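You operate a simulated robot arm through the tools that you are given. There is no shell and no other tool. Be economical: measure what you need, move in short steps, check, and stop when the job is done.

You run a simulated robot arm. Do the job below in one go: nothing can be reset, and whatever is moved stays where it is left.

## Task
Knead the putty to one colour and harden it on the warm plate.
Fine: switch the plate off when the putty has turned pale, and put the putty back on the tile.

It is judged by the outcome, as a careful person would: the job done as asked, and still so three seconds after it is handed in. It fails if anything else is knocked over, pushed out of place, dropped, spilled or broken.

## Robot
A 6-joint arm with a two-finger parallel gripper, fixed in place. Base frame: the origin is at the foot of the arm, x ahead of it, y to its left, z up; the work surface is at about z = 0. Units: mm, rad, N and s.
With the tool pointing down near the work surface it reaches from about 140 to 580 mm from the base axis. Its first joint turns from -1.152 to 1.152 rad. Payload 2.1 kg.
The TCP is the grasp point between the finger pads, 30 mm short of the fingertips. In the tool frame z runs along the fingers and y along their closing line. The gripper opens to 94 mm. The fingers are 28 mm wide and 10 mm thick; the gripper's body (50 by 96 mm) begins 55 mm behind the TCP.
Orientation is told as [roll, pitch, yaw] about the base's x, y, z axes, in that order, counted from this pose: with the fingers straight down and closing along the base's y, the tool's x points along the base's -x, its y along +y and its z along -z.

## Interface
- The arm moves only by the tool apply_moves. Its argument "series" is a list of rows, each a list of 3 entries, a list of its own where there are three numbers: the shift along the tool's x, y, z in mm, then the turn, a rotation vector about the tool's x, y, z in rad, then the opening, from 0 (shut) to 1 (fully open). In form: [[[tx, ty, tz], [wx, wy, wz], grip], ...]. A call has 1 to 10 rows; each row shifts and turns the commanded pose from where the row before left it, along the tool's axes as they then stand. Rows are played at 5 a second. More than 50 mm and 0.15 rad between two rows, or a gripper value outside its range, and nothing of the call is played. Where a pose cannot be reached the arm comes as near as it can. A force on the tool above 40 N (or 10 N above the force at the start of the call, whichever is more), or a blocked arm, ends the call early, and 0.2 s more pass. Each finger travels about 72 mm/s and halts on what it meets, pressing with about 26 N; the grip force reading is that of the motor and also rises with nothing between the fingers. The clock runs only during rows and for 0.2 s after the last one: add rows that do not move to give the fingers time. It gives the time, the measured TCP pose, the force on the tool (base axes), the opening and the grip force at its end, in the units of the frame above (readings bear some noise), with the torque about the TCP (base axes, N m) and any sound that the robot's microphone picked up.
- Cameras (640 x 400 px; columns grow to the right, rows downward): "scene" is fixed at [56.8, -370.4, 492.3]; the picture's right is [0.78, -0.63, 0.00], its down [-0.30, -0.37, -0.88] and it looks along [0.55, 0.69, -0.48] (base axes); focal length 305 px, centre (320, 200). "wrist" rides on the gripper at [76, 14, -103] in the tool frame; the picture's right is [-0.18, 0.98, 0.00], its down [-0.75, -0.14, -0.64] and it looks along [-0.63, -0.12, 0.77] (tool axes); focal length 243 px, centre (320, 200).
- capture(camera): a new picture of that camera. The clock stands still meanwhile.
- locate(camera, pixels): for up to 12 pixels [column, row] of the newest picture of that camera ("zoom" is the newest enlarged one), the place [x, y, z] in the base frame of the surface seen there, good to about 2 mm. The clock stands still meanwhile.
- zoom(camera, box): a new picture of the part [left, top, right, bottom] of that camera's present view, enlarged. The clock stands still meanwhile.
- sign_off(): hands the job in; it is judged then, once.

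Go step by step. Measure first, check grasps and placings, and put right what went wrong. The budget is 80 turns and 54 pictures, counting those below and the enlarged ones. Unless the task says otherwise, let go and move clear before handing in, and close with one line.

The tools are called by a JSON object that holds its "method" and its "body". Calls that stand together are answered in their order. apply_moves: Moves the arm, as the interface text tells. Its arguments: {"type":"object","properties":{"series":{"type":"array"}},"required":["series"]} The other tools are called the same way: capture (camera) takes a picture; locate (camera, pixels) gives the place of the surface under pixels of a picture; zoom (camera, box) takes an enlarged picture of a part of a camera's view; sign_off () hands the job in.

At the start:

```text
time: 0.0
position: [313.3, -2.0, 380.1]
ee_rot: [0.001, -0.001, -0.002]
ft_force: [-0.4, -0.6, 0.5]
ft_torque: [0.02, -0.03, 0.04]
opening: 94.1
grasp_force: 0.2
```

scene: 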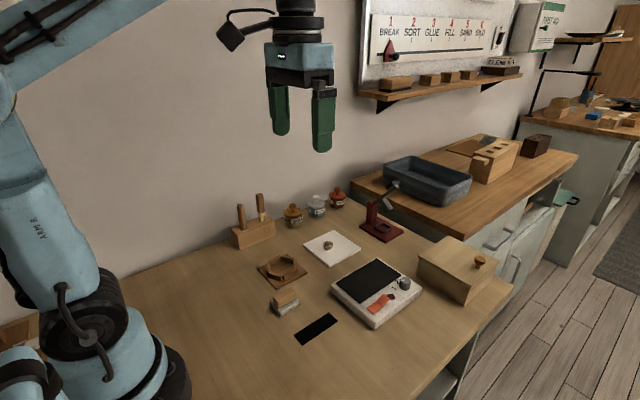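
wrist: 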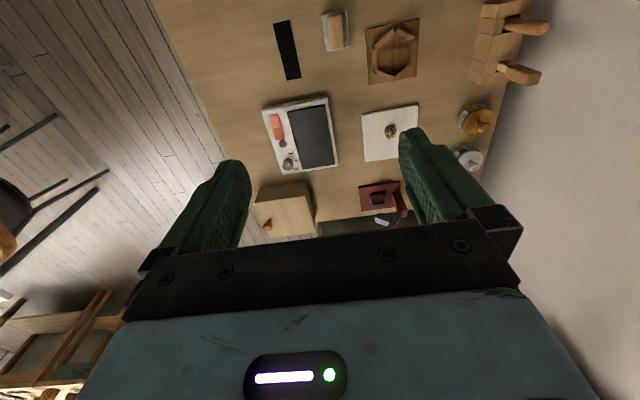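

The scene shows a white tile with a small putty ball (scene ~328,245) and a warm plate with a dark surface, a red switch and a knob (~380,300). I'll zoom in on both.

{"method": "zoom", "body": {"camera": "scene", "box": [290, 220, 430, 330]}}

{"method": "zoom", "body": {"camera": "scene", "box": [220, 170, 420, 350]}}

{"method": "locate", "body": {"camera": "scene", "pixels": [[328, 243], [330, 234], [310, 247], [332, 264], [358, 246], [365, 282], [380, 303], [403, 283], [332, 287], [374, 325], [420, 290], [376, 259]]}}

```text
3.64 times, centred on (360, 275) of scene
```

zoom: 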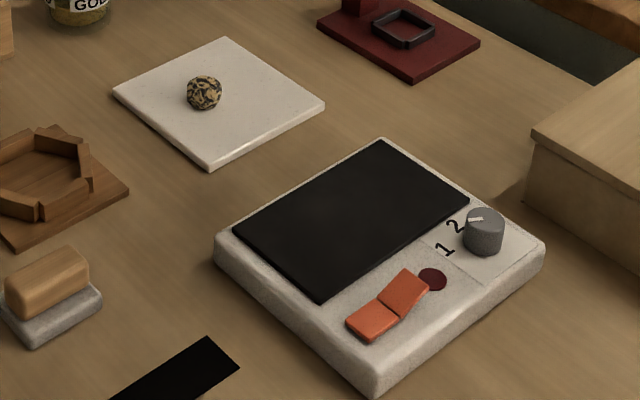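

```text
2.22 times, centred on (320, 260) of scene
```

zoom: 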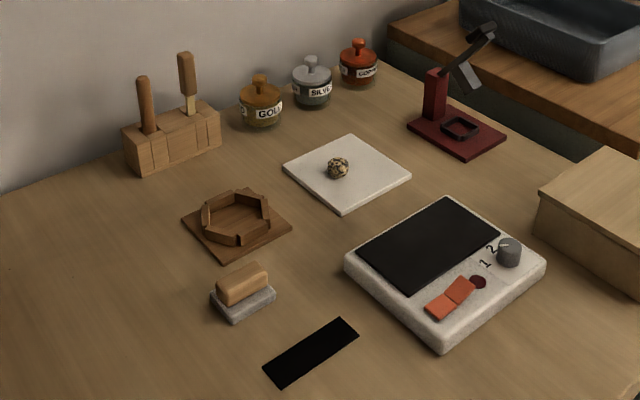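

```text
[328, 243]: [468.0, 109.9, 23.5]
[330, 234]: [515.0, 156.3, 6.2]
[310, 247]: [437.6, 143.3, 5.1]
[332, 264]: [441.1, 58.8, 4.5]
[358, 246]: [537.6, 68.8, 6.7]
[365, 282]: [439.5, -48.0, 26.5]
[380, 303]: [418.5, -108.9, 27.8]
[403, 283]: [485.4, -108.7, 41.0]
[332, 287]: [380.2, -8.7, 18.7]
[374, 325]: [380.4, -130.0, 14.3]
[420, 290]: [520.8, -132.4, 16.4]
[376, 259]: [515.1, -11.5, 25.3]
```

The putty ball is marbled black and yellow at about (470,112), 20-odd mm wide, on the tile. I'll measure it in a close-up and look at the knob and switch.

{"method": "zoom", "body": {"camera": "scene", "box": [365, 265, 425, 325]}}

{"method": "zoom", "body": {"camera": "scene", "box": [308, 228, 360, 268]}}

{"method": "apply_moves", "body": {"series": [[[-40, 30, 40], [0, 0, 0], 1], [[-40, 30, 40], [0, 0, 0], 1], [[-30, 20, 40], [0, 0, 0], 1], [[-20, 20, 40], [0, 0, 0], 1], [[0, 0, 0], [0, 0, 0], 1]]}}

{"method": "capture", "body": {"camera": "wrist"}}

```text
6.67 times, centred on (395, 295) of scene
```

zoom: 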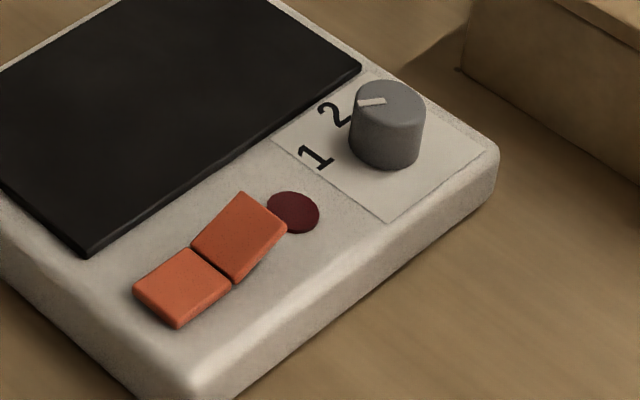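

```text
10.00 times, centred on (334, 248) of scene
```

zoom: 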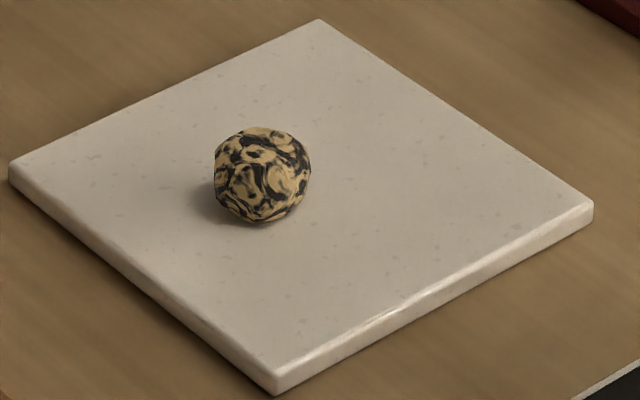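

```text
refused: row 1 steps farther than a row can; nothing moved
```

```text
47 pictures are left
```

wrist: 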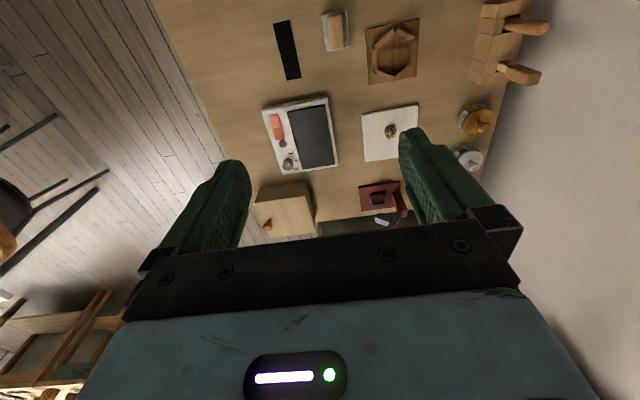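

Step limit is 50 mm in total. I'll measure the ball and switch, and move in shorter rows.

{"method": "locate", "body": {"camera": "zoom", "pixels": [[262, 130], [262, 175], [262, 218], [216, 180], [309, 175], [15, 168], [320, 22], [590, 210], [278, 375]]}}

{"method": "locate", "body": {"camera": "scene", "pixels": [[382, 308], [388, 300], [387, 296], [391, 298], [393, 295], [401, 281], [378, 305], [402, 275]]}}

{"method": "apply_moves", "body": {"series": [[[-30, 20, 30], [0, 0, 0], 1], [[-30, 20, 30], [0, 0, 0], 1], [[-30, 20, 30], [0, 0, 0], 1], [[-30, 20, 30], [0, 0, 0], 1], [[-20, 20, 30], [0, 0, 0], 1], [[-15, 12, 30], [0, 0, 0], 1], [[0, 0, 0], [0, 0, 0], 1]]}}

{"method": "capture", "body": {"camera": "wrist"}}

```text
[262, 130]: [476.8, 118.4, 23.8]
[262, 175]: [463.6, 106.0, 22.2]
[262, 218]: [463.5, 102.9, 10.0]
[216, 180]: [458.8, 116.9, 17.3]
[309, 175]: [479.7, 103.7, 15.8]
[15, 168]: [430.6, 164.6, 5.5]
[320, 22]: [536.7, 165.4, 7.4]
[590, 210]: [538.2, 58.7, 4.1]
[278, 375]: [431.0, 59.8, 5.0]
```

```text
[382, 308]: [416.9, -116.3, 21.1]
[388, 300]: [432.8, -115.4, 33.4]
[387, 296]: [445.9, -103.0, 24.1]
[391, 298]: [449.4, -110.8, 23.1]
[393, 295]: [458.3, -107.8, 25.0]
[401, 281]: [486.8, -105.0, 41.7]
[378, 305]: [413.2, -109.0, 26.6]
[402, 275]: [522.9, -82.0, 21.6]
```

```text
time: 1.6
position: [468.7, 108.3, 199.0]
ee_rot: [0.0, -0.002, 0.0]
ft_force: [0.6, -0.3, -0.3]
ft_torque: [0.03, 0.0, -0.01]
opening: 94.2
grasp_force: 0.0
```

```text
46 pictures are left
```

wrist: 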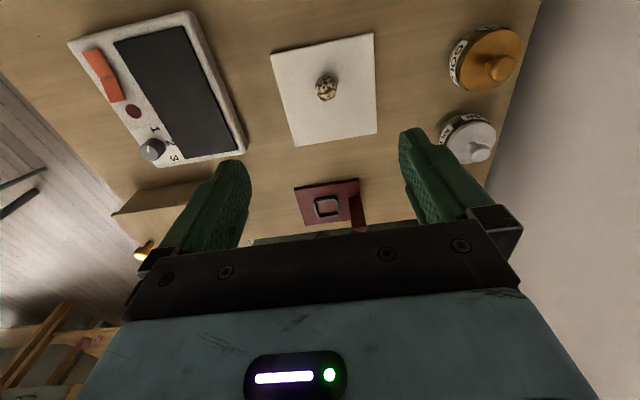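

The ball's centre is about (470,112,17). I'll drop so the fingertips stand just above the tile (TCP z≈41) and squeeze it.

{"method": "apply_moves", "body": {"series": [[[-1, 3, 45], [0, 0, 0], 0.7], [[0, 0, 45], [0, 0, 0], 0.6], [[0, 0, 40], [0, 0, 0], 0.6], [[0, 0, 28], [0, 0, 0], 0.6], [[0, 0, 0], [0, 0, 0], 0.6], [[0, 0, 0], [0, 0, 0], 0]]}}

{"method": "apply_moves", "body": {"series": [[[0, 0, 0], [0, 0, 0], 0], [[0, 0, 0], [0, 0, 0], 0], [[0, 0, 0], [0, 0, 0], 0], [[0, 0, 0], [0, 0, 0], 0]]}}

{"method": "zoom", "body": {"camera": "scene", "box": [308, 228, 360, 268]}}

```text
time: 3.0
position: [471.0, 113.1, 39.7]
ee_rot: [0.001, -0.002, 0.002]
ft_force: [-0.4, 0.5, 0.4]
ft_torque: [0.01, 0.01, -0.01]
opening: 21.8
grasp_force: 20.9
```

```text
time: 4.0
position: [469.6, 114.1, 40.4]
ee_rot: [0.0, -0.002, 0.0]
ft_force: [0.0, -0.3, 0.4]
ft_torque: [0.04, 0.0, -0.04]
opening: 20.1
grasp_force: 26.0
```

```text
10.00 times, centred on (334, 248) of scene
```

zoom: 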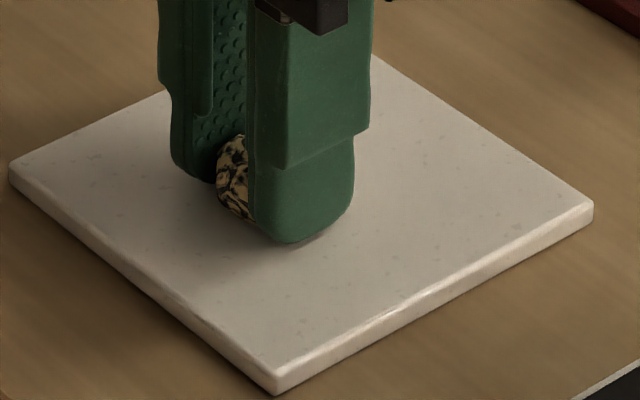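

The fingers hold the putty at 20 mm opening and it may be giving slowly. I'll press a bit longer, release, and look.

{"method": "apply_moves", "body": {"series": [[[0, 0, 0], [0, 0, 0], 0], [[0, 0, 0], [0, 0, 0], 0], [[0, 0, 0], [0, 0, 0], 0], [[0, 0, 0], [0, 0, 0], 0], [[0, 0, 0], [0, 0, 0], 0]]}}

{"method": "apply_moves", "body": {"series": [[[0, 0, 0], [0, 0, 0], 0.5], [[0, 0, 0], [0, 0, 0], 0.5], [[0, 0, -40], [0, 0, 0], 0.5]]}}

{"method": "zoom", "body": {"camera": "scene", "box": [308, 228, 360, 268]}}

```text
time: 5.2
position: [470.0, 112.8, 39.6]
ee_rot: [-0.001, -0.002, 0.001]
ft_force: [0.2, 0.3, -0.7]
ft_torque: [0.0, 0.03, 0.0]
opening: 20.4
grasp_force: 26.0
```

```text
time: 6.0
position: [470.8, 114.7, 80.7]
ee_rot: [0.001, -0.003, 0.001]
ft_force: [0.2, 0.0, 0.7]
ft_torque: [0.0, -0.04, -0.03]
opening: 46.9
grasp_force: 0.0
```

```text
10.00 times, centred on (334, 248) of scene
```

zoom: 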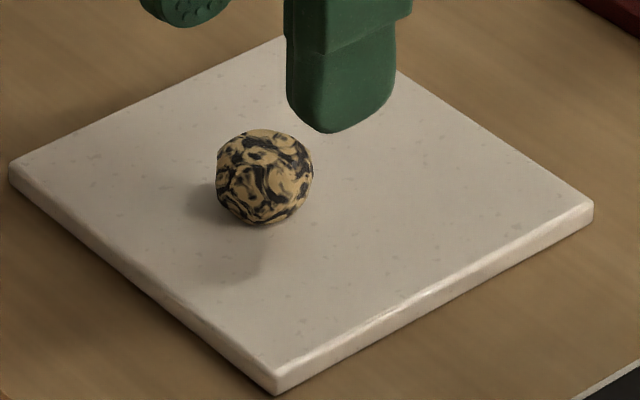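

The ball kept its shape and the pattern may be slightly softened. I'll squeeze again several times, turning the gripper between presses.

{"method": "apply_moves", "body": {"series": [[[0, -1.5, 0], [0, 0, 0.15], 0.5], [[0, 0, 0], [0, 0, 0.15], 0.5], [[0, 0, 0], [0, 0, 0.15], 0.5], [[0, 0, 0], [0, 0, 0.15], 0.5], [[0, 0, 0], [0, 0, 0.15], 0.5], [[0, 0, 40], [0, 0, 0], 0.5], [[0, 0, 0], [0, 0, 0], 0], [[0, 0, 0], [0, 0, 0], 0], [[0, 0, 0], [0, 0, 0], 0], [[0, 0, 0], [0, 0, 0], 0.5]]}}

{"method": "apply_moves", "body": {"series": [[[0, 0, 0], [0, 0, 0.15], 0.5], [[0, 0, 0], [0, 0, 0.15], 0.5], [[0, 0, 0], [0, 0, 0.15], 0.5], [[0, 0, 0], [0, 0, 0.15], 0.5], [[0, 0, 0], [0, 0, 0.15], 0.5], [[0, 0, 0], [0, 0, 0], 0], [[0, 0, 0], [0, 0, 0], 0], [[0, 0, 0], [0, 0, 0], 0], [[0, 0, 0], [0, 0, 0], 0.5], [[0, 0, 0], [0, 0, 0], 0.5]]}}

{"method": "zoom", "body": {"camera": "scene", "box": [308, 228, 360, 268]}}

```text
time: 8.2
position: [468.5, 113.4, 42.3]
ee_rot: [0.002, -0.002, -0.749]
ft_force: [0.0, 0.7, 0.6]
ft_torque: [0.05, 0.01, -0.01]
opening: 47.2
grasp_force: 0.0
```

```text
time: 10.4
position: [468.9, 112.3, 43.4]
ee_rot: [0.001, 0.001, -1.5]
ft_force: [0.3, -0.1, -0.7]
ft_torque: [0.01, -0.01, 0.01]
opening: 47.1
grasp_force: 0.0
```

```text
10.00 times, centred on (334, 248) of scene
```

zoom: 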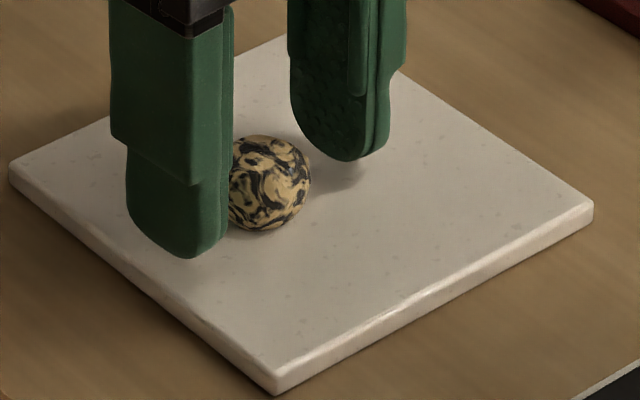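

The pattern has changed to swirls, so squeezing does something. I'll press again and read the opening while it is gripped.

{"method": "apply_moves", "body": {"series": [[[0, 0, 0], [0, 0, 0], 0], [[0, 0, 0], [0, 0, 0], 0], [[0, 0, 0], [0, 0, 0], 0], [[0, 0, 0], [0, 0, 0], 0]]}}

{"method": "apply_moves", "body": {"series": [[[0, 0, 0], [0, 0, 0], 0.5], [[0, 0, 0], [0, 0, 0], 0.5], [[0, 0, 0], [0, 0, -0.15], 0.5], [[0, 0, 0], [0, 0, -0.15], 0.5], [[0, 0, 0], [0, 0, -0.15], 0.5], [[0, 0, 0], [0, 0, -0.15], 0.5], [[0, 0, 0], [0, 0, -0.15], 0], [[0, 0, 0], [0, 0, 0], 0], [[0, 0, 0], [0, 0, 0], 0], [[0, 0, 0], [0, 0, 0], 0]]}}

{"method": "apply_moves", "body": {"series": [[[0, 0, 0], [0, 0, 0], 0.5], [[0, 0, 0], [0, 0, 0], 0.5], [[0, 0, 0], [0, 0, -0.15], 0.5], [[0, 0, 0], [0, 0, -0.15], 0.5], [[0, 0, 0], [0, 0, -0.15], 0.5], [[0, 0, 0], [0, 0, -0.15], 0.5], [[0, 0, 0], [0, 0, -0.15], 0], [[0, 0, 0], [0, 0, 0], 0], [[0, 0, 0], [0, 0, 0], 0], [[0, 0, 0], [0, 0, 0], 0]]}}

{"method": "apply_moves", "body": {"series": [[[0, 0, 0], [0, 0, 0], 0.5], [[0, 0, 0], [0, 0, 0], 0.5], [[0, 0, -40], [0, 0, 0], 0.5], [[0, 0, 0], [0, 0, 0], 0.5]]}}

{"method": "zoom", "body": {"camera": "scene", "box": [308, 228, 360, 268]}}

```text
time: 11.4
position: [468.2, 112.6, 42.7]
ee_rot: [0.002, 0.0, -1.499]
ft_force: [-0.4, 0.1, 1.7]
ft_torque: [0.02, 0.05, 0.0]
opening: 20.1
grasp_force: 26.5
```

```text
time: 13.6
position: [469.3, 111.2, 43.0]
ee_rot: [0.004, -0.001, -0.749]
ft_force: [0.5, 0.9, -1.3]
ft_torque: [-0.01, 0.0, 0.0]
opening: 20.3
grasp_force: 26.0
```

```text
time: 15.8
position: [467.3, 113.7, 42.9]
ee_rot: [0.0, -0.002, 0.003]
ft_force: [0.1, 0.1, 0.2]
ft_torque: [0.01, 0.05, -0.04]
opening: 20.3
grasp_force: 26.4
```

```text
time: 16.8
position: [469.6, 112.1, 84.6]
ee_rot: [0.001, -0.002, 0.002]
ft_force: [-0.8, -0.4, 0.5]
ft_torque: [0.03, -0.01, -0.02]
opening: 47.2
grasp_force: 0.0
```

```text
10.00 times, centred on (334, 248) of scene
```

zoom: 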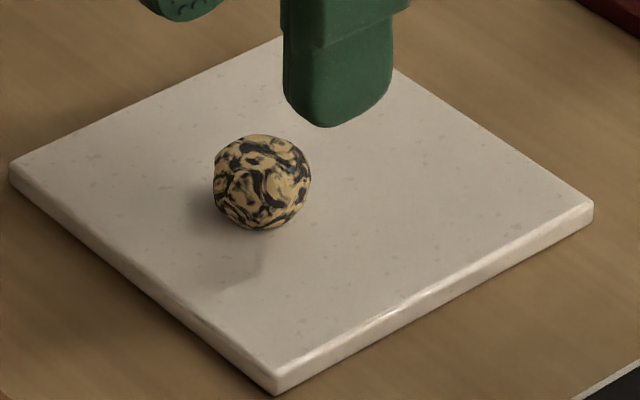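

The squeeze always stops near 20 mm and the ball springs back unmixed, so side gripping isn't kneading it. I'll try pressing down on it with closed fingertips.

{"method": "apply_moves", "body": {"series": [[[0, 0, 0], [0, 0, 0], 0], [[0, 0, 0], [0, 0, 0], 0], [[0, 0, 0], [0, 0, 0], 0], [[0, 0, 18], [0, 0, 0], 0], [[0, 0, 4], [0, 0, 0], 0], [[0, 0, 3], [0, 0, 0], 0], [[0, 0, 3], [0, 0, 0], 0]]}}

{"method": "apply_moves", "body": {"series": [[[0, 0, 2], [0, 0, 0], 0], [[0, 0, 2], [0, 0, 0], 0], [[0, 0, 2], [0, 0, 0], 0], [[0, 0, 2], [0, 0, 0], 0]]}}

{"method": "zoom", "body": {"camera": "scene", "box": [308, 228, 360, 268]}}

```text
time: 18.4
position: [470.2, 111.9, 55.1]
ee_rot: [0.0, -0.001, 0.001]
ft_force: [-2.9, 2.2, 19.7]
ft_torque: [0.07, 0.16, -0.01]
opening: 0.1
grasp_force: 26.1
```

```text
time: 18.8
position: [469.8, 113.8, 55.9]
ee_rot: [0.001, 0.0, 0.002]
ft_force: [0.1, 0.1, 17.5]
ft_torque: [0.0, -0.01, 0.03]
opening: 0.0
grasp_force: 26.0
stopped in row 1: the force on the tool passed its limit at 47 N (the readings are from after the stop); the commanded pose is now the measured one
```

```text
10.00 times, centred on (334, 248) of scene
```

zoom: 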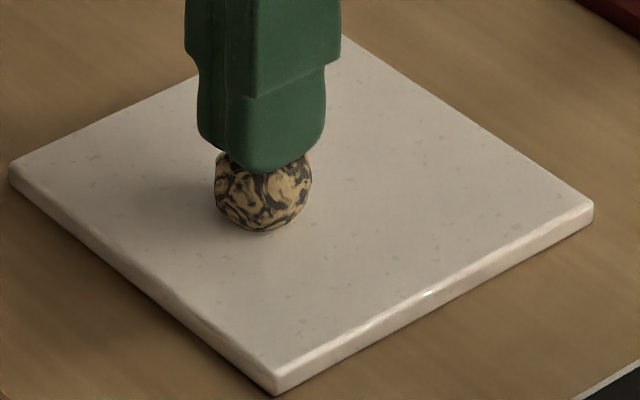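

Pressing reached 47 N; the dark streaks look slightly greyer. I'll lift off and compare.

{"method": "apply_moves", "body": {"series": [[[0, 0, -30], [0, 0, 0], 0], [[0, 0, -10], [0, 0, 0], 0]]}}

{"method": "zoom", "body": {"camera": "scene", "box": [308, 228, 360, 268]}}

```text
time: 19.4
position: [468.8, 116.6, 93.5]
ee_rot: [-0.001, 0.002, 0.002]
ft_force: [-0.5, -0.3, -1.2]
ft_torque: [-0.01, -0.02, -0.02]
opening: 0.0
grasp_force: 25.6
```

```text
10.00 times, centred on (334, 248) of scene
```

zoom: 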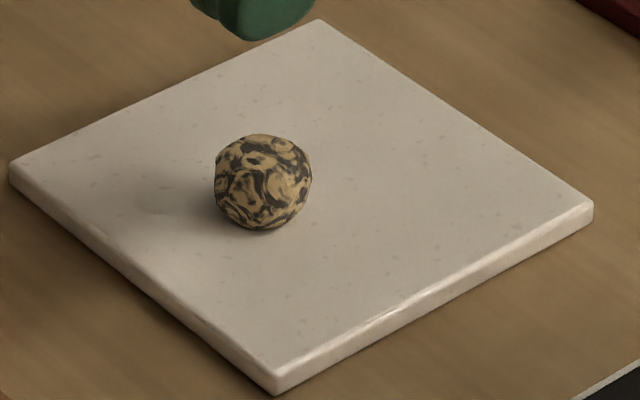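

The dark streaks faded to brown, so pressing against the tile is kneading it. I'll repeat with several presses in one call.

{"method": "apply_moves", "body": {"series": [[[0, -1, 29], [0, 0, 0], 0], [[0, 0, 5], [0, 0, 0], 0], [[0, 0, 4], [0, 0, 0], 0], [[0, 0, -9], [0, 0, 0], 0], [[0, 0, 5], [0, 0, 0], 0], [[0, 0, 4], [0, 0, 0], 0], [[0, 0, -9], [0, 0, 0], 0], [[0, 0, 5], [0, 0, 0], 0], [[0, 0, 4], [0, 0, 0], 0], [[0, 0, -12], [0, 0, 0], 0]]}}

{"method": "zoom", "body": {"camera": "scene", "box": [308, 228, 360, 268]}}

```text
time: 21.6
position: [469.9, 113.7, 67.1]
ee_rot: [0.0, 0.001, 0.003]
ft_force: [0.7, -0.2, -0.1]
ft_torque: [0.01, 0.01, 0.01]
opening: 0.0
grasp_force: 25.2
```

```text
10.00 times, centred on (334, 248) of scene
```

zoom: 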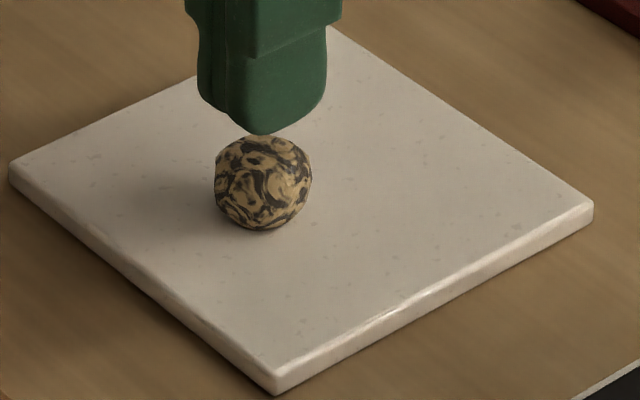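

Lowest point was 55 mm and the colour didn't change, so it needs a firmer push. I'll press in finer steps to about 53 mm.

{"method": "apply_moves", "body": {"series": [[[0, 0, 7], [0, 0, 0], 0], [[0, 0, 4], [0, 0, 0], 0], [[0, 0, 1], [0, 0, 0], 0], [[0, 0, 0.5], [0, 0, 0], 0], [[0, 0, 0.5], [0, 0, 0], 0], [[0, 0, 0.4], [0, 0, 0], 0], [[0, 0, 0.4], [0, 0, 0], 0]]}}

{"method": "zoom", "body": {"camera": "scene", "box": [308, 228, 360, 268]}}

```text
time: 23.2
position: [471.2, 112.3, 54.9]
ee_rot: [0.001, -0.002, 0.003]
ft_force: [3.3, -0.7, 31.0]
ft_torque: [-0.01, -0.13, 0.0]
opening: 0.1
grasp_force: 26.7
```

```text
10.00 times, centred on (334, 248) of scene
```

zoom: 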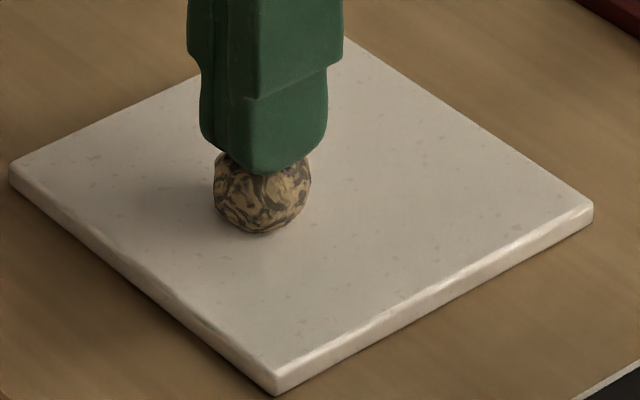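

At 31 N the contrast faded again. I'll cycle: lift, press to the same depth, repeat.

{"method": "apply_moves", "body": {"series": [[[0, 0, -9], [0, 0, 0], 0], [[0, 0, 7], [0, 0, 0], 0], [[0, 0, 1.2], [0, 0, 0], 0], [[0, 0, 0.8], [0, 0, 0], 0], [[0, 0, 0], [0, 0, 0], 0], [[0, 0, -9], [0, 0, 0], 0], [[0, 0, 7], [0, 0, 0], 0], [[0, 0, 1.2], [0, 0, 0], 0], [[0, 0, 0.8], [0, 0, 0], 0], [[0, 0, 0], [0, 0, 0], 0]]}}

{"method": "apply_moves", "body": {"series": [[[0, 0, -9], [0, 0, 0], 0], [[0, 0, 7], [0, 0, 0], 0], [[0, 0, 1.2], [0, 0, 0], 0], [[0, 0, 0.8], [0, 0, 0], 0], [[0, 0, 0], [0, 0, 0], 0], [[0, 0, -9], [0, 0, 0], 0], [[0, 0, 7], [0, 0, 0], 0], [[0, 0, 1.2], [0, 0, 0], 0], [[0, 0, 0.8], [0, 0, 0], 0], [[0, 0, 0], [0, 0, 0], 0]]}}

{"method": "zoom", "body": {"camera": "scene", "box": [308, 228, 360, 268]}}

```text
time: 25.4
position: [470.0, 112.9, 55.3]
ee_rot: [-0.001, 0.001, 0.001]
ft_force: [-2.7, -1.6, 10.7]
ft_torque: [-0.04, 0.12, -0.03]
opening: 0.0
grasp_force: 25.9
```

```text
time: 27.6
position: [468.5, 111.6, 55.9]
ee_rot: [0.0, 0.001, 0.002]
ft_force: [1.8, -1.8, 10.5]
ft_torque: [-0.03, -0.04, 0.03]
opening: 0.0
grasp_force: 25.8
```

```text
10.00 times, centred on (334, 248) of scene
```

zoom: 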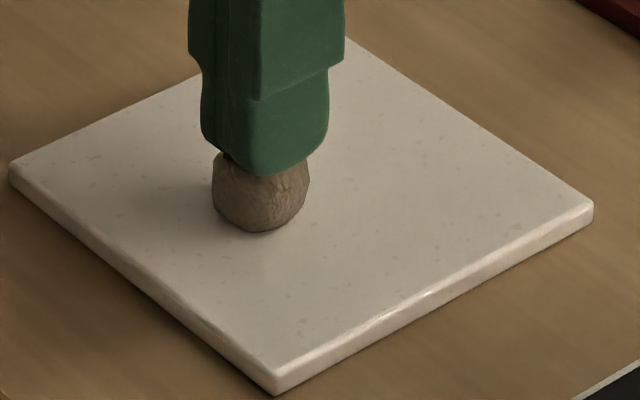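

Nearly one brown colour now. Two more presses (slightly deeper), then lift and look all round.

{"method": "apply_moves", "body": {"series": [[[0, 0, -9], [0, 0, 0], 0], [[0, 0, 7], [0, 0, 0], 0], [[0, 0, 1.5], [0, 0, 0], 0], [[0, 0, 1.0], [0, 0, 0], 0], [[0, 0, 0], [0, 0, 0], 0], [[0, 0, -9.5], [0, 0, 0], 0], [[0, 0, 7], [0, 0, 0], 0], [[0, 0, 1.5], [0, 0, 0], 0], [[0, 0, 1.2], [0, 0, 0], 0], [[0, 0, 0], [0, 0, 0], 0]]}}

{"method": "apply_moves", "body": {"series": [[[0, 0, -30], [0, 0, 0], 0], [[0, 0, -30], [0, 0, 0], 0.5], [[0, 0, 0], [0, 0, 0], 0.5], [[0, 0, 0], [0, 0, 0], 0.5]]}}

{"method": "zoom", "body": {"camera": "scene", "box": [308, 228, 360, 268]}}

{"method": "zoom", "body": {"camera": "wrist", "box": [240, 40, 440, 180]}}

```text
time: 29.8
position: [469.0, 112.3, 55.0]
ee_rot: [0.0, 0.0, 0.002]
ft_force: [-0.7, -0.4, 20.8]
ft_torque: [0.0, 0.06, 0.0]
opening: 0.0
grasp_force: 26.5
```

```text
time: 30.8
position: [469.8, 110.1, 117.4]
ee_rot: [0.0, -0.001, 0.001]
ft_force: [-0.4, 0.2, -0.1]
ft_torque: [-0.02, 0.0, -0.01]
opening: 47.1
grasp_force: 0.1
```

```text
10.00 times, centred on (334, 248) of scene
```

zoom: 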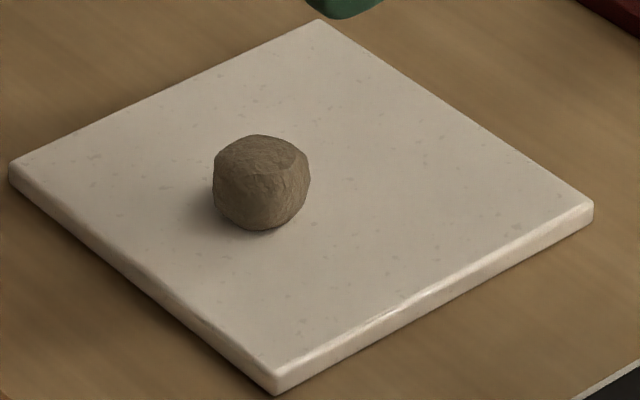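

```text
2.86 times, centred on (340, 110) of wrist
```

zoom: 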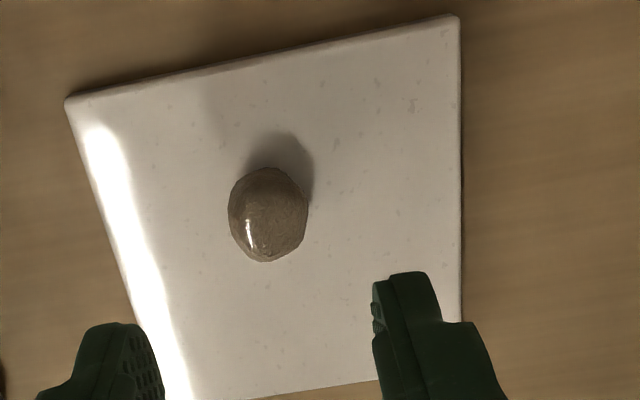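

The putty is uniformly taupe. I'll grip it, lift it and carry it to the middle of the plate at about (448,-42), which is about 21 mm higher than the tile.

{"method": "apply_moves", "body": {"series": [[[0, 0, 40], [0, 0, 0], 0.5], [[0, 0, 35], [0, 0, 0], 0.5], [[0, 0, 0], [0, 0, 0], 0], [[0, 0, 0], [0, 0, 0], 0], [[0, 0, 0], [0, 0, 0], 0], [[0, 0, -30], [0, 0, 0], 0], [[0, 0, -30], [0, 0, 0], 0], [[0, 0, 0], [0, 0, 0], 0]]}}

{"method": "zoom", "body": {"camera": "scene", "box": [300, 200, 420, 330]}}

{"method": "locate", "body": {"camera": "scene", "pixels": [[343, 284], [360, 299], [392, 277], [370, 261], [366, 281]]}}

```text
time: 32.6
position: [472.6, 109.2, 101.3]
ee_rot: [0.0, -0.001, 0.0]
ft_force: [1.2, 0.7, -0.5]
ft_torque: [0.01, 0.0, 0.0]
opening: 20.6
grasp_force: 25.9
```

```text
3.08 times, centred on (360, 265) of scene
```

zoom: 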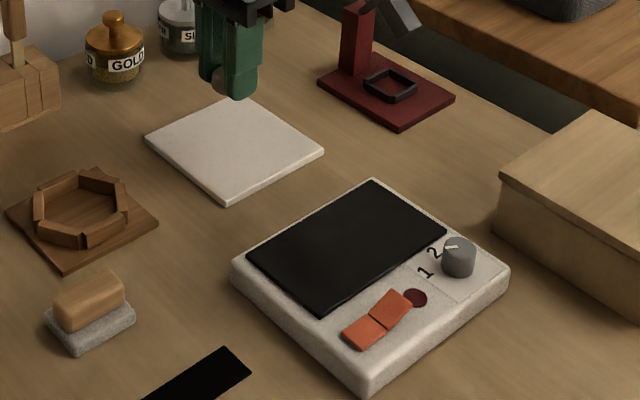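

```text
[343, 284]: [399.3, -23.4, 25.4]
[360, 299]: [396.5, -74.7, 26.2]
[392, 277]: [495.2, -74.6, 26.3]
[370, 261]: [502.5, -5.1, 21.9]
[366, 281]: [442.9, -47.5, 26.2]
```

The putty is held (20.6 mm). Plate surface is z≈26, spanning x 390–503 and y −85…−12; I'll carry it to (450,−45) and lower.

{"method": "apply_moves", "body": {"series": [[[3, -35, 0], [0, 0, 0], 0], [[5, -40, 0], [0, 0, 0], 0], [[6, -40, 0], [0, 0, 0], 0], [[6, -41, 0], [0, 0, 0], 0], [[0, 0, 0], [0, 0, 0], 0], [[0, 0, 25], [0, 0, 0], 0], [[0, 0, 9], [0, 0, 0], 0], [[0, 0, 3], [0, 0, 0], 0], [[0, 0, 0], [0, 0, 0], 0]]}}

{"method": "zoom", "body": {"camera": "scene", "box": [325, 250, 425, 330]}}

```text
time: 34.6
position: [450.7, -45.4, 62.4]
ee_rot: [0.001, 0.001, 0.001]
ft_force: [1.3, -0.2, 0.3]
ft_torque: [0.02, 0.02, -0.01]
opening: 20.3
grasp_force: 26.0
```

```text
5.00 times, centred on (375, 290) of scene
```

zoom: 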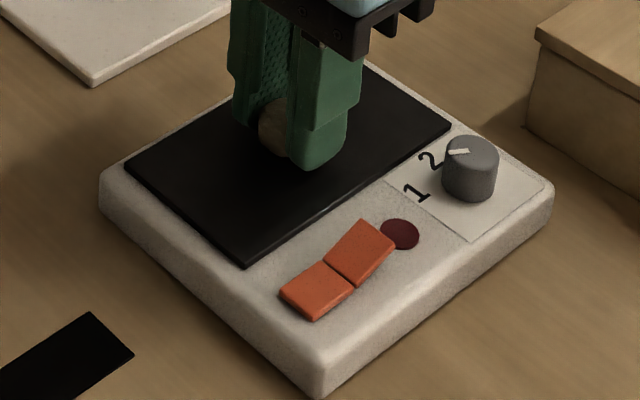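

The putty is just about at the plate. I'll lower 1 mm, open modestly, and rise.

{"method": "apply_moves", "body": {"series": [[[0, 0, 1], [0, 0, 0], 0], [[0, 0, 0], [0, 0, 0], 0.3], [[0, 0, 0], [0, 0, 0], 0.45], [[0, 0, 0], [0, 0, 0], 0.45], [[0, 0, -40], [0, 0, 0], 0.45], [[0, 0, -30], [0, 0, 0], 0], [[0, 0, 0], [0, 0, 0], 0]]}}

{"method": "zoom", "body": {"camera": "scene", "box": [325, 250, 425, 330]}}

{"method": "locate", "body": {"camera": "zoom", "pixels": [[360, 222], [394, 245], [360, 250], [338, 265], [318, 290], [285, 290], [315, 316], [400, 233], [275, 125], [275, 150], [355, 282]]}}

```text
time: 36.2
position: [447.0, -44.4, 130.2]
ee_rot: [0.001, 0.0, 0.001]
ft_force: [0.3, 0.1, -0.8]
ft_torque: [0.0, -0.03, -0.01]
opening: 0.0
grasp_force: 25.8
```

```text
5.00 times, centred on (375, 290) of scene
```

zoom: 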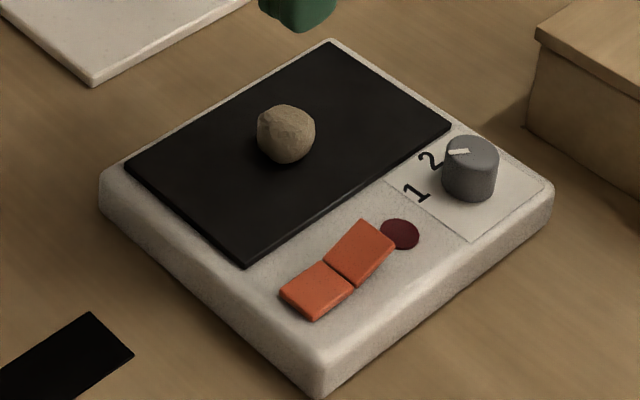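

```text
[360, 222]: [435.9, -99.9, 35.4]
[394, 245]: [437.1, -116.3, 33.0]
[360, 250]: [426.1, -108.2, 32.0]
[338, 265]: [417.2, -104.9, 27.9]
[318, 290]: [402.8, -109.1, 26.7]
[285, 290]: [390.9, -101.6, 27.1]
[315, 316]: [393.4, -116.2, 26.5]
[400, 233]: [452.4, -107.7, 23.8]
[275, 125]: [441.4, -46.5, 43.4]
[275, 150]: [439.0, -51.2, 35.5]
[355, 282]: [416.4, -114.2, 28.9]
```

Putty sits on the plate. The raised rocker half (zoom 360,245) spans x 418–437, y −100…−116, z up to 35, lamp off. I'll go above (434,−108) with closed fingers and press.

{"method": "apply_moves", "body": {"series": [[[7, -32, 0], [0, 0, 0], 0], [[8, -31, 0], [0, 0, 0], 0], [[0, 0, 30], [0, 0, 0], 0], [[0, 0, 25], [0, 0, 0], 0], [[0, 0, 0], [0, 0, 0], 0]]}}

{"method": "zoom", "body": {"camera": "scene", "box": [325, 250, 425, 330]}}

```text
time: 37.4
position: [432.6, -106.7, 75.7]
ee_rot: [0.001, 0.0, 0.002]
ft_force: [0.3, 0.3, 0.3]
ft_torque: [-0.01, -0.02, 0.02]
opening: 0.2
grasp_force: 25.9
```

```text
5.00 times, centred on (375, 290) of scene
```

zoom: 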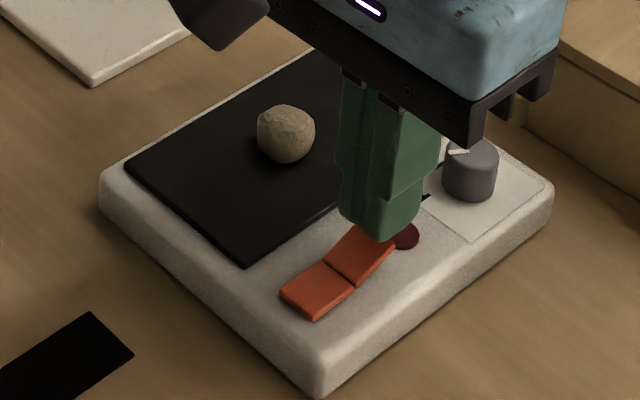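

Aligned over the raised half. Pressing in small steps.

{"method": "apply_moves", "body": {"series": [[[0, 0, 8], [0, 0, 0], 0], [[0, 0, 3], [0, 0, 0], 0], [[0, 0, 2], [0, 0, 0], 0], [[0, 0, 2], [0, 0, 0], 0], [[0, 0, 2], [0, 0, 0], 0]]}}

{"method": "zoom", "body": {"camera": "scene", "box": [325, 250, 425, 330]}}

```text
time: 38.6
position: [435.0, -106.2, 58.8]
ee_rot: [0.001, 0.0, 0.001]
ft_force: [1.3, 2.2, 27.1]
ft_torque: [0.09, 0.31, -0.11]
opening: 0.0
grasp_force: 26.3
heard: click
```

```text
5.00 times, centred on (375, 290) of scene
```

zoom: 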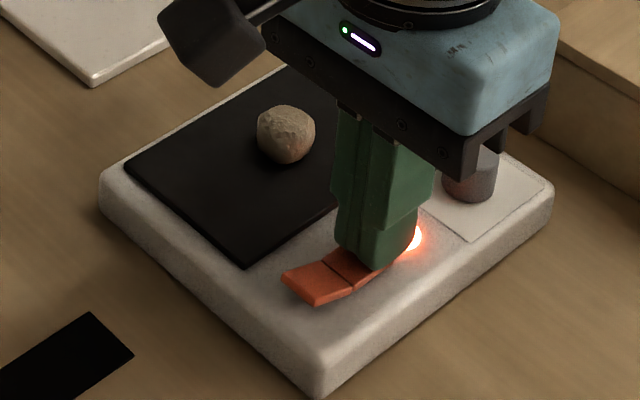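

Click heard and the lamp glows. I'll lift and hover over the now-raised other half (x≈397), ready to switch off, and watch the colour.

{"method": "apply_moves", "body": {"series": [[[0, 0, -17], [0, 0, 0], 0], [[37, -2, 0], [0, 0, 0], 0], [[0, 0, 0], [0, 0, 0], 0], [[0, 0, 0], [0, 0, 0], 0], [[0, 0, 0], [0, 0, 0], 0]]}}

{"method": "zoom", "body": {"camera": "scene", "box": [325, 250, 425, 330]}}

```text
time: 39.8
position: [395.2, -108.5, 75.5]
ee_rot: [0.001, -0.001, 0.002]
ft_force: [0.4, 0.1, -0.3]
ft_torque: [-0.01, 0.0, -0.03]
opening: 0.0
grasp_force: 26.2
```

```text
5.00 times, centred on (375, 290) of scene
```

zoom: 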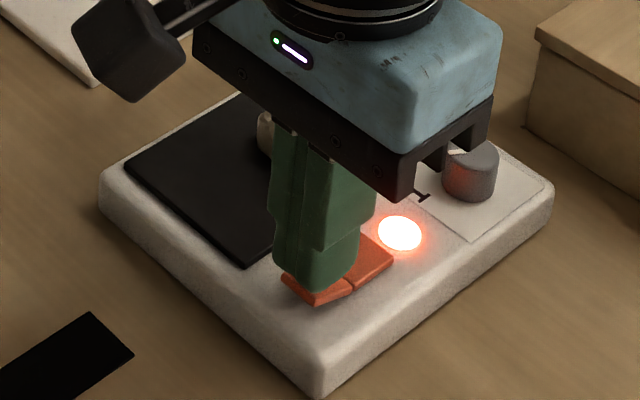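

The arm hides most of the putty from the scene camera; I'll use the wrist view.

{"method": "capture", "body": {"camera": "wrist"}}

```text
28 pictures are left
```

wrist: 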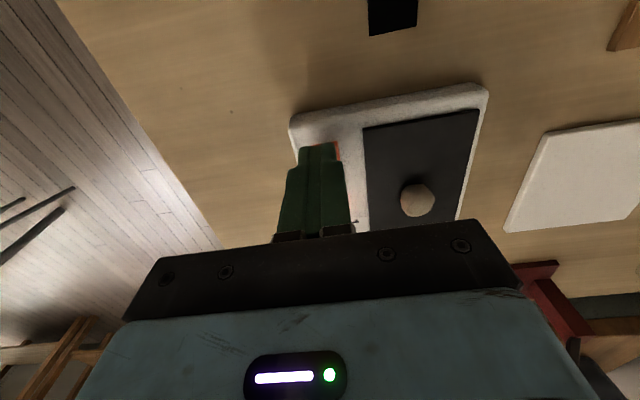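

The putty shows at wrist (417,200), already a bit lighter. I'll wait a second and zoom.

{"method": "zoom", "body": {"camera": "wrist", "box": [350, 110, 510, 220]}}

{"method": "apply_moves", "body": {"series": [[[0, 0, 0], [0, 0, 0], 0], [[0, 0, 0], [0, 0, 0], 0], [[0, 0, 0], [0, 0, 0], 0], [[0, 0, 0], [0, 0, 0], 0]]}}

{"method": "zoom", "body": {"camera": "wrist", "box": [350, 110, 510, 220]}}

```text
3.64 times, centred on (430, 165) of wrist
```

zoom: 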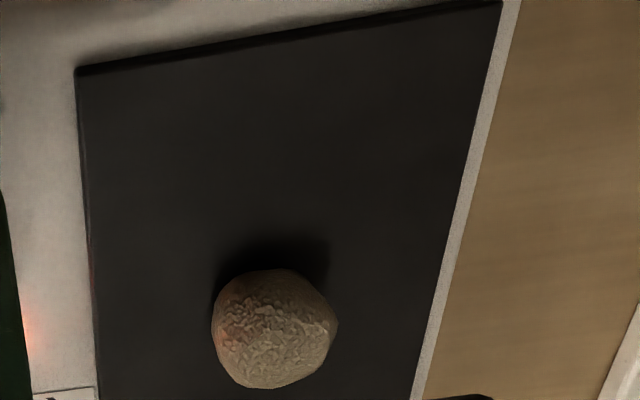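

```text
time: 40.8
position: [395.3, -109.3, 75.2]
ee_rot: [-0.001, 0.0, 0.002]
ft_force: [0.2, 0.6, -1.5]
ft_torque: [0.01, 0.0, 0.0]
opening: 0.0
grasp_force: 25.7
```

```text
3.64 times, centred on (430, 165) of wrist
```

zoom: 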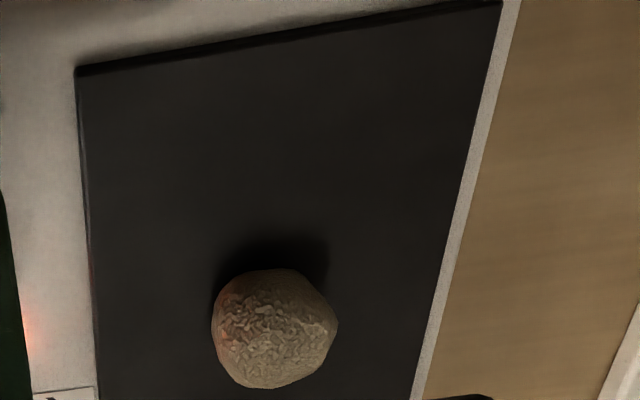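

Still tan; change is slow. I'll wait about 4 s.

{"method": "apply_moves", "body": {"series": [[[0, 0, 0], [0, 0, 0], 0], [[0, 0, 0], [0, 0, 0], 0], [[0, 0, 0], [0, 0, 0], 0], [[0, 0, 0], [0, 0, 0], 0], [[0, 0, 0], [0, 0, 0], 0], [[0, 0, 0], [0, 0, 0], 0], [[0, 0, 0], [0, 0, 0], 0], [[0, 0, 0], [0, 0, 0], 0], [[0, 0, 0], [0, 0, 0], 0], [[0, 0, 0], [0, 0, 0], 0]]}}

{"method": "apply_moves", "body": {"series": [[[0, 0, 0], [0, 0, 0], 0], [[0, 0, 0], [0, 0, 0], 0], [[0, 0, 0], [0, 0, 0], 0], [[0, 0, 0], [0, 0, 0], 0], [[0, 0, 0], [0, 0, 0], 0], [[0, 0, 0], [0, 0, 0], 0], [[0, 0, 0], [0, 0, 0], 0], [[0, 0, 0], [0, 0, 0], 0], [[0, 0, 0], [0, 0, 0], 0], [[0, 0, 0], [0, 0, 0], 0]]}}

{"method": "zoom", "body": {"camera": "wrist", "box": [350, 110, 510, 220]}}

```text
time: 43.0
position: [395.7, -108.6, 76.0]
ee_rot: [0.002, 0.0, 0.002]
ft_force: [-1.1, 0.2, -0.2]
ft_torque: [0.03, 0.01, -0.03]
opening: 0.1
grasp_force: 26.4
```

```text
time: 45.2
position: [395.9, -109.1, 76.2]
ee_rot: [0.001, 0.001, 0.001]
ft_force: [0.2, 0.0, 0.2]
ft_torque: [0.0, 0.0, 0.0]
opening: 0.0
grasp_force: 26.0
```

```text
3.64 times, centred on (430, 165) of wrist
```

zoom: 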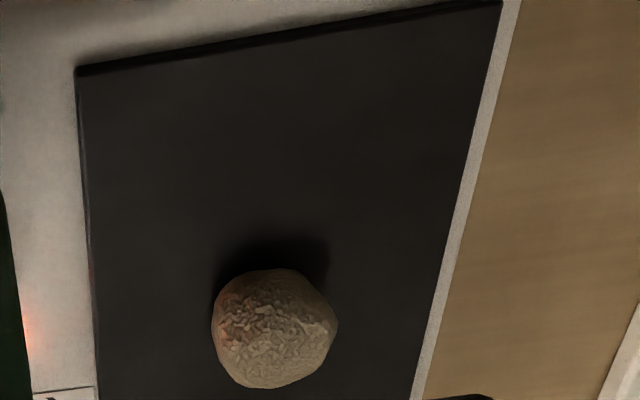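

A touch paler perhaps, slow going. I'll wait another 6 s and check.

{"method": "apply_moves", "body": {"series": [[[0, 0, 0], [0, 0, 0], 0], [[0, 0, 0], [0, 0, 0], 0], [[0, 0, 0], [0, 0, 0], 0], [[0, 0, 0], [0, 0, 0], 0], [[0, 0, 0], [0, 0, 0], 0], [[0, 0, 0], [0, 0, 0], 0], [[0, 0, 0], [0, 0, 0], 0], [[0, 0, 0], [0, 0, 0], 0], [[0, 0, 0], [0, 0, 0], 0], [[0, 0, 0], [0, 0, 0], 0]]}}

{"method": "apply_moves", "body": {"series": [[[0, 0, 0], [0, 0, 0], 0], [[0, 0, 0], [0, 0, 0], 0], [[0, 0, 0], [0, 0, 0], 0], [[0, 0, 0], [0, 0, 0], 0], [[0, 0, 0], [0, 0, 0], 0], [[0, 0, 0], [0, 0, 0], 0], [[0, 0, 0], [0, 0, 0], 0], [[0, 0, 0], [0, 0, 0], 0], [[0, 0, 0], [0, 0, 0], 0], [[0, 0, 0], [0, 0, 0], 0]]}}

{"method": "apply_moves", "body": {"series": [[[0, 0, 0], [0, 0, 0], 0], [[0, 0, 0], [0, 0, 0], 0], [[0, 0, 0], [0, 0, 0], 0], [[0, 0, 0], [0, 0, 0], 0], [[0, 0, 0], [0, 0, 0], 0], [[0, 0, 0], [0, 0, 0], 0], [[0, 0, 0], [0, 0, 0], 0], [[0, 0, 0], [0, 0, 0], 0], [[0, 0, 0], [0, 0, 0], 0], [[0, 0, 0], [0, 0, 0], 0]]}}

{"method": "zoom", "body": {"camera": "wrist", "box": [350, 110, 510, 220]}}

```text
time: 47.4
position: [395.1, -110.6, 75.3]
ee_rot: [0.0, 0.0, 0.001]
ft_force: [0.2, 0.4, -0.1]
ft_torque: [-0.01, 0.0, 0.02]
opening: 0.0
grasp_force: 26.1
```

```text
time: 49.6
position: [394.9, -108.9, 75.3]
ee_rot: [0.001, 0.001, 0.002]
ft_force: [-0.1, 0.0, -0.9]
ft_torque: [-0.02, 0.0, 0.01]
opening: 0.0
grasp_force: 26.2
```

```text
time: 51.8
position: [395.6, -108.8, 76.0]
ee_rot: [0.002, -0.001, 0.003]
ft_force: [0.7, -0.5, 0.0]
ft_torque: [0.04, -0.01, -0.05]
opening: 0.1
grasp_force: 26.1
```

```text
3.64 times, centred on (430, 165) of wrist
```

zoom: 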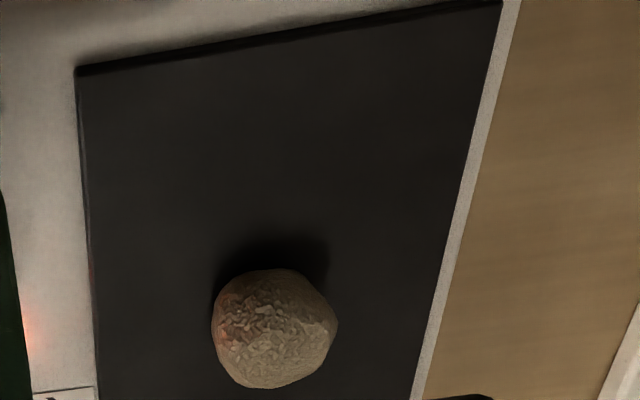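

No clear change yet at 13 s. Waiting some more.

{"method": "apply_moves", "body": {"series": [[[0, 0, 0], [0, 0, 0], 0], [[0, 0, 0], [0, 0, 0], 0], [[0, 0, 0], [0, 0, 0], 0], [[0, 0, 0], [0, 0, 0], 0], [[0, 0, 0], [0, 0, 0], 0], [[0, 0, 0], [0, 0, 0], 0], [[0, 0, 0], [0, 0, 0], 0], [[0, 0, 0], [0, 0, 0], 0], [[0, 0, 0], [0, 0, 0], 0], [[0, 0, 0], [0, 0, 0], 0]]}}

{"method": "apply_moves", "body": {"series": [[[0, 0, 0], [0, 0, 0], 0], [[0, 0, 0], [0, 0, 0], 0], [[0, 0, 0], [0, 0, 0], 0], [[0, 0, 0], [0, 0, 0], 0], [[0, 0, 0], [0, 0, 0], 0], [[0, 0, 0], [0, 0, 0], 0], [[0, 0, 0], [0, 0, 0], 0], [[0, 0, 0], [0, 0, 0], 0], [[0, 0, 0], [0, 0, 0], 0], [[0, 0, 0], [0, 0, 0], 0]]}}

{"method": "apply_moves", "body": {"series": [[[0, 0, 0], [0, 0, 0], 0], [[0, 0, 0], [0, 0, 0], 0], [[0, 0, 0], [0, 0, 0], 0], [[0, 0, 0], [0, 0, 0], 0], [[0, 0, 0], [0, 0, 0], 0], [[0, 0, 0], [0, 0, 0], 0], [[0, 0, 0], [0, 0, 0], 0], [[0, 0, 0], [0, 0, 0], 0], [[0, 0, 0], [0, 0, 0], 0], [[0, 0, 0], [0, 0, 0], 0]]}}

{"method": "zoom", "body": {"camera": "wrist", "box": [350, 110, 510, 220]}}

```text
time: 54.0
position: [395.8, -108.5, 74.8]
ee_rot: [0.0, 0.0, 0.002]
ft_force: [-0.3, 0.0, 0.4]
ft_torque: [-0.01, -0.04, -0.01]
opening: 0.0
grasp_force: 25.7
```

```text
time: 56.2
position: [395.2, -108.7, 75.6]
ee_rot: [-0.002, 0.001, 0.003]
ft_force: [-0.5, 0.3, 0.3]
ft_torque: [0.02, -0.01, 0.04]
opening: 0.0
grasp_force: 25.9
```

```text
time: 58.4
position: [396.5, -109.2, 75.4]
ee_rot: [0.001, 0.0, 0.001]
ft_force: [0.1, -0.5, 0.1]
ft_torque: [0.02, 0.0, 0.0]
opening: 0.2
grasp_force: 26.0
```

```text
3.64 times, centred on (430, 165) of wrist
```

zoom: 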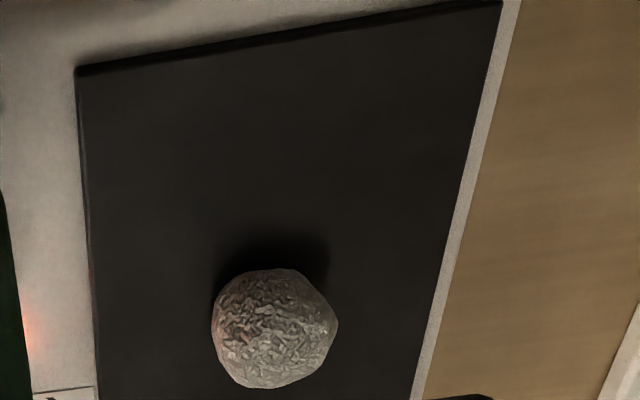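

It's now turning pale grey. I'll check in about 1 s whether it is complete.

{"method": "apply_moves", "body": {"series": [[[0, 0, 0], [0, 0, 0], 0], [[0, 0, 0], [0, 0, 0], 0], [[0, 0, 0], [0, 0, 0], 0], [[0, 0, 0], [0, 0, 0], 0], [[0, 0, 0], [0, 0, 0], 0]]}}

{"method": "zoom", "body": {"camera": "wrist", "box": [350, 110, 510, 220]}}

```text
time: 59.6
position: [394.3, -108.2, 73.5]
ee_rot: [0.001, 0.0, 0.002]
ft_force: [0.2, 0.4, 0.4]
ft_torque: [-0.04, 0.02, -0.01]
opening: 0.1
grasp_force: 25.9
```

```text
3.64 times, centred on (430, 165) of wrist
```

zoom: 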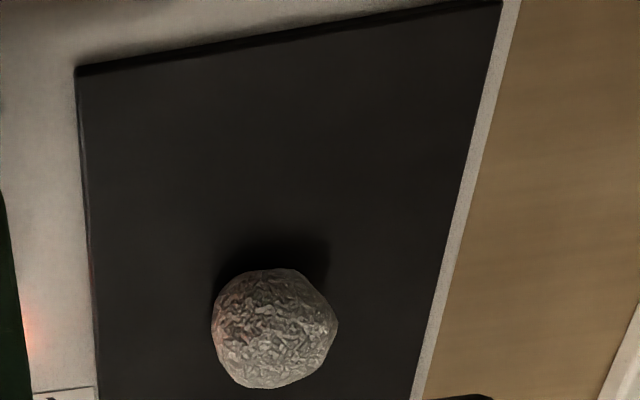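

No change in the last second — the putty has settled at pale grey. I'll switch off now by pressing the raised half.

{"method": "apply_moves", "body": {"series": [[[0, 0, 8], [0, 0, 0], 0], [[0, 0, 3], [0, 0, 0], 0], [[0, 0, 2], [0, 0, 0], 0], [[0, 0, 2], [0, 0, 0], 0], [[0, 0, 2], [0, 0, 0], 0]]}}

{"method": "apply_moves", "body": {"series": [[[0, 0, -30], [0, 0, 0], 0], [[0, 0, -30], [0, 0, 0], 0], [[40, 0, 0], [0, 0, 0], 0]]}}

{"method": "zoom", "body": {"camera": "scene", "box": [325, 250, 425, 330]}}

```text
time: 60.8
position: [398.8, -109.5, 58.6]
ee_rot: [0.001, 0.001, 0.001]
ft_force: [-2.9, -1.1, 16.5]
ft_torque: [-0.01, -0.14, 0.05]
opening: 0.0
grasp_force: 26.1
heard: click
```

```text
time: 61.6
position: [359.5, -108.8, 121.1]
ee_rot: [0.0, 0.001, 0.002]
ft_force: [0.3, 0.3, -0.7]
ft_torque: [0.0, -0.03, 0.01]
opening: 0.1
grasp_force: 26.2
```

```text
5.00 times, centred on (375, 290) of scene
```

zoom: 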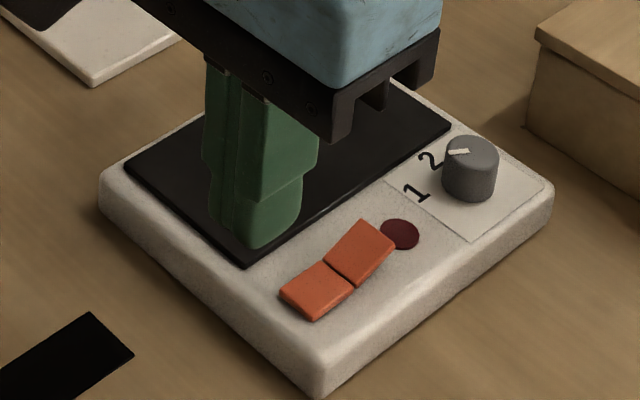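

The lamp is out, the plate is off. I'll move above the putty at (450,−45) with the gripper open and look.

{"method": "apply_moves", "body": {"series": [[[-30, 22, 0], [0, 0, 0], 0.5], [[-30, 21, 0], [0, 0, 0], 0.5], [[-30, 21, 0], [0, 0, 0], 0.5], [[0, 0, -10], [0, 0, 0], 0.5]]}}

{"method": "zoom", "body": {"camera": "scene", "box": [325, 250, 425, 330]}}

{"method": "locate", "body": {"camera": "zoom", "pixels": [[258, 135], [314, 133], [286, 105], [286, 135]]}}

```text
time: 62.6
position: [450.7, -45.6, 129.8]
ee_rot: [0.0, -0.001, 0.002]
ft_force: [0.9, -1.0, 0.1]
ft_torque: [0.01, -0.02, 0.02]
opening: 46.8
grasp_force: 0.0
```

```text
5.00 times, centred on (375, 290) of scene
```

zoom: 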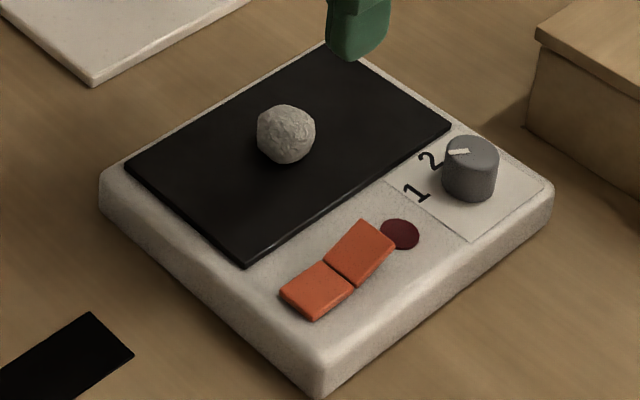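

```text
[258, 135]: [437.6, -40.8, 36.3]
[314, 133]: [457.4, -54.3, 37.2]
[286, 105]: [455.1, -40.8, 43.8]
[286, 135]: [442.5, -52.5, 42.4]
```

The putty is clearly pale now, centre about (449,−46). I'll grip it at z≈63 and lift.

{"method": "apply_moves", "body": {"series": [[[1, 0, 40], [0, 0, 0], 0.5], [[0, 0, 27], [0, 0, 0], 0.5], [[0, 0, 0], [0, 0, 0], 0], [[0, 0, 0], [0, 0, 0], 0], [[0, 0, 0], [0, 0, 0], 0], [[0, 0, -30], [0, 0, 0], 0], [[0, 0, -10], [0, 0, 0], 0], [[0, 0, 0], [0, 0, 0], 0]]}}

```text
time: 64.4
position: [447.8, -44.9, 102.1]
ee_rot: [-0.001, 0.0, 0.002]
ft_force: [-0.2, -0.1, -0.2]
ft_torque: [-0.03, 0.02, 0.01]
opening: 19.8
grasp_force: 26.2
```

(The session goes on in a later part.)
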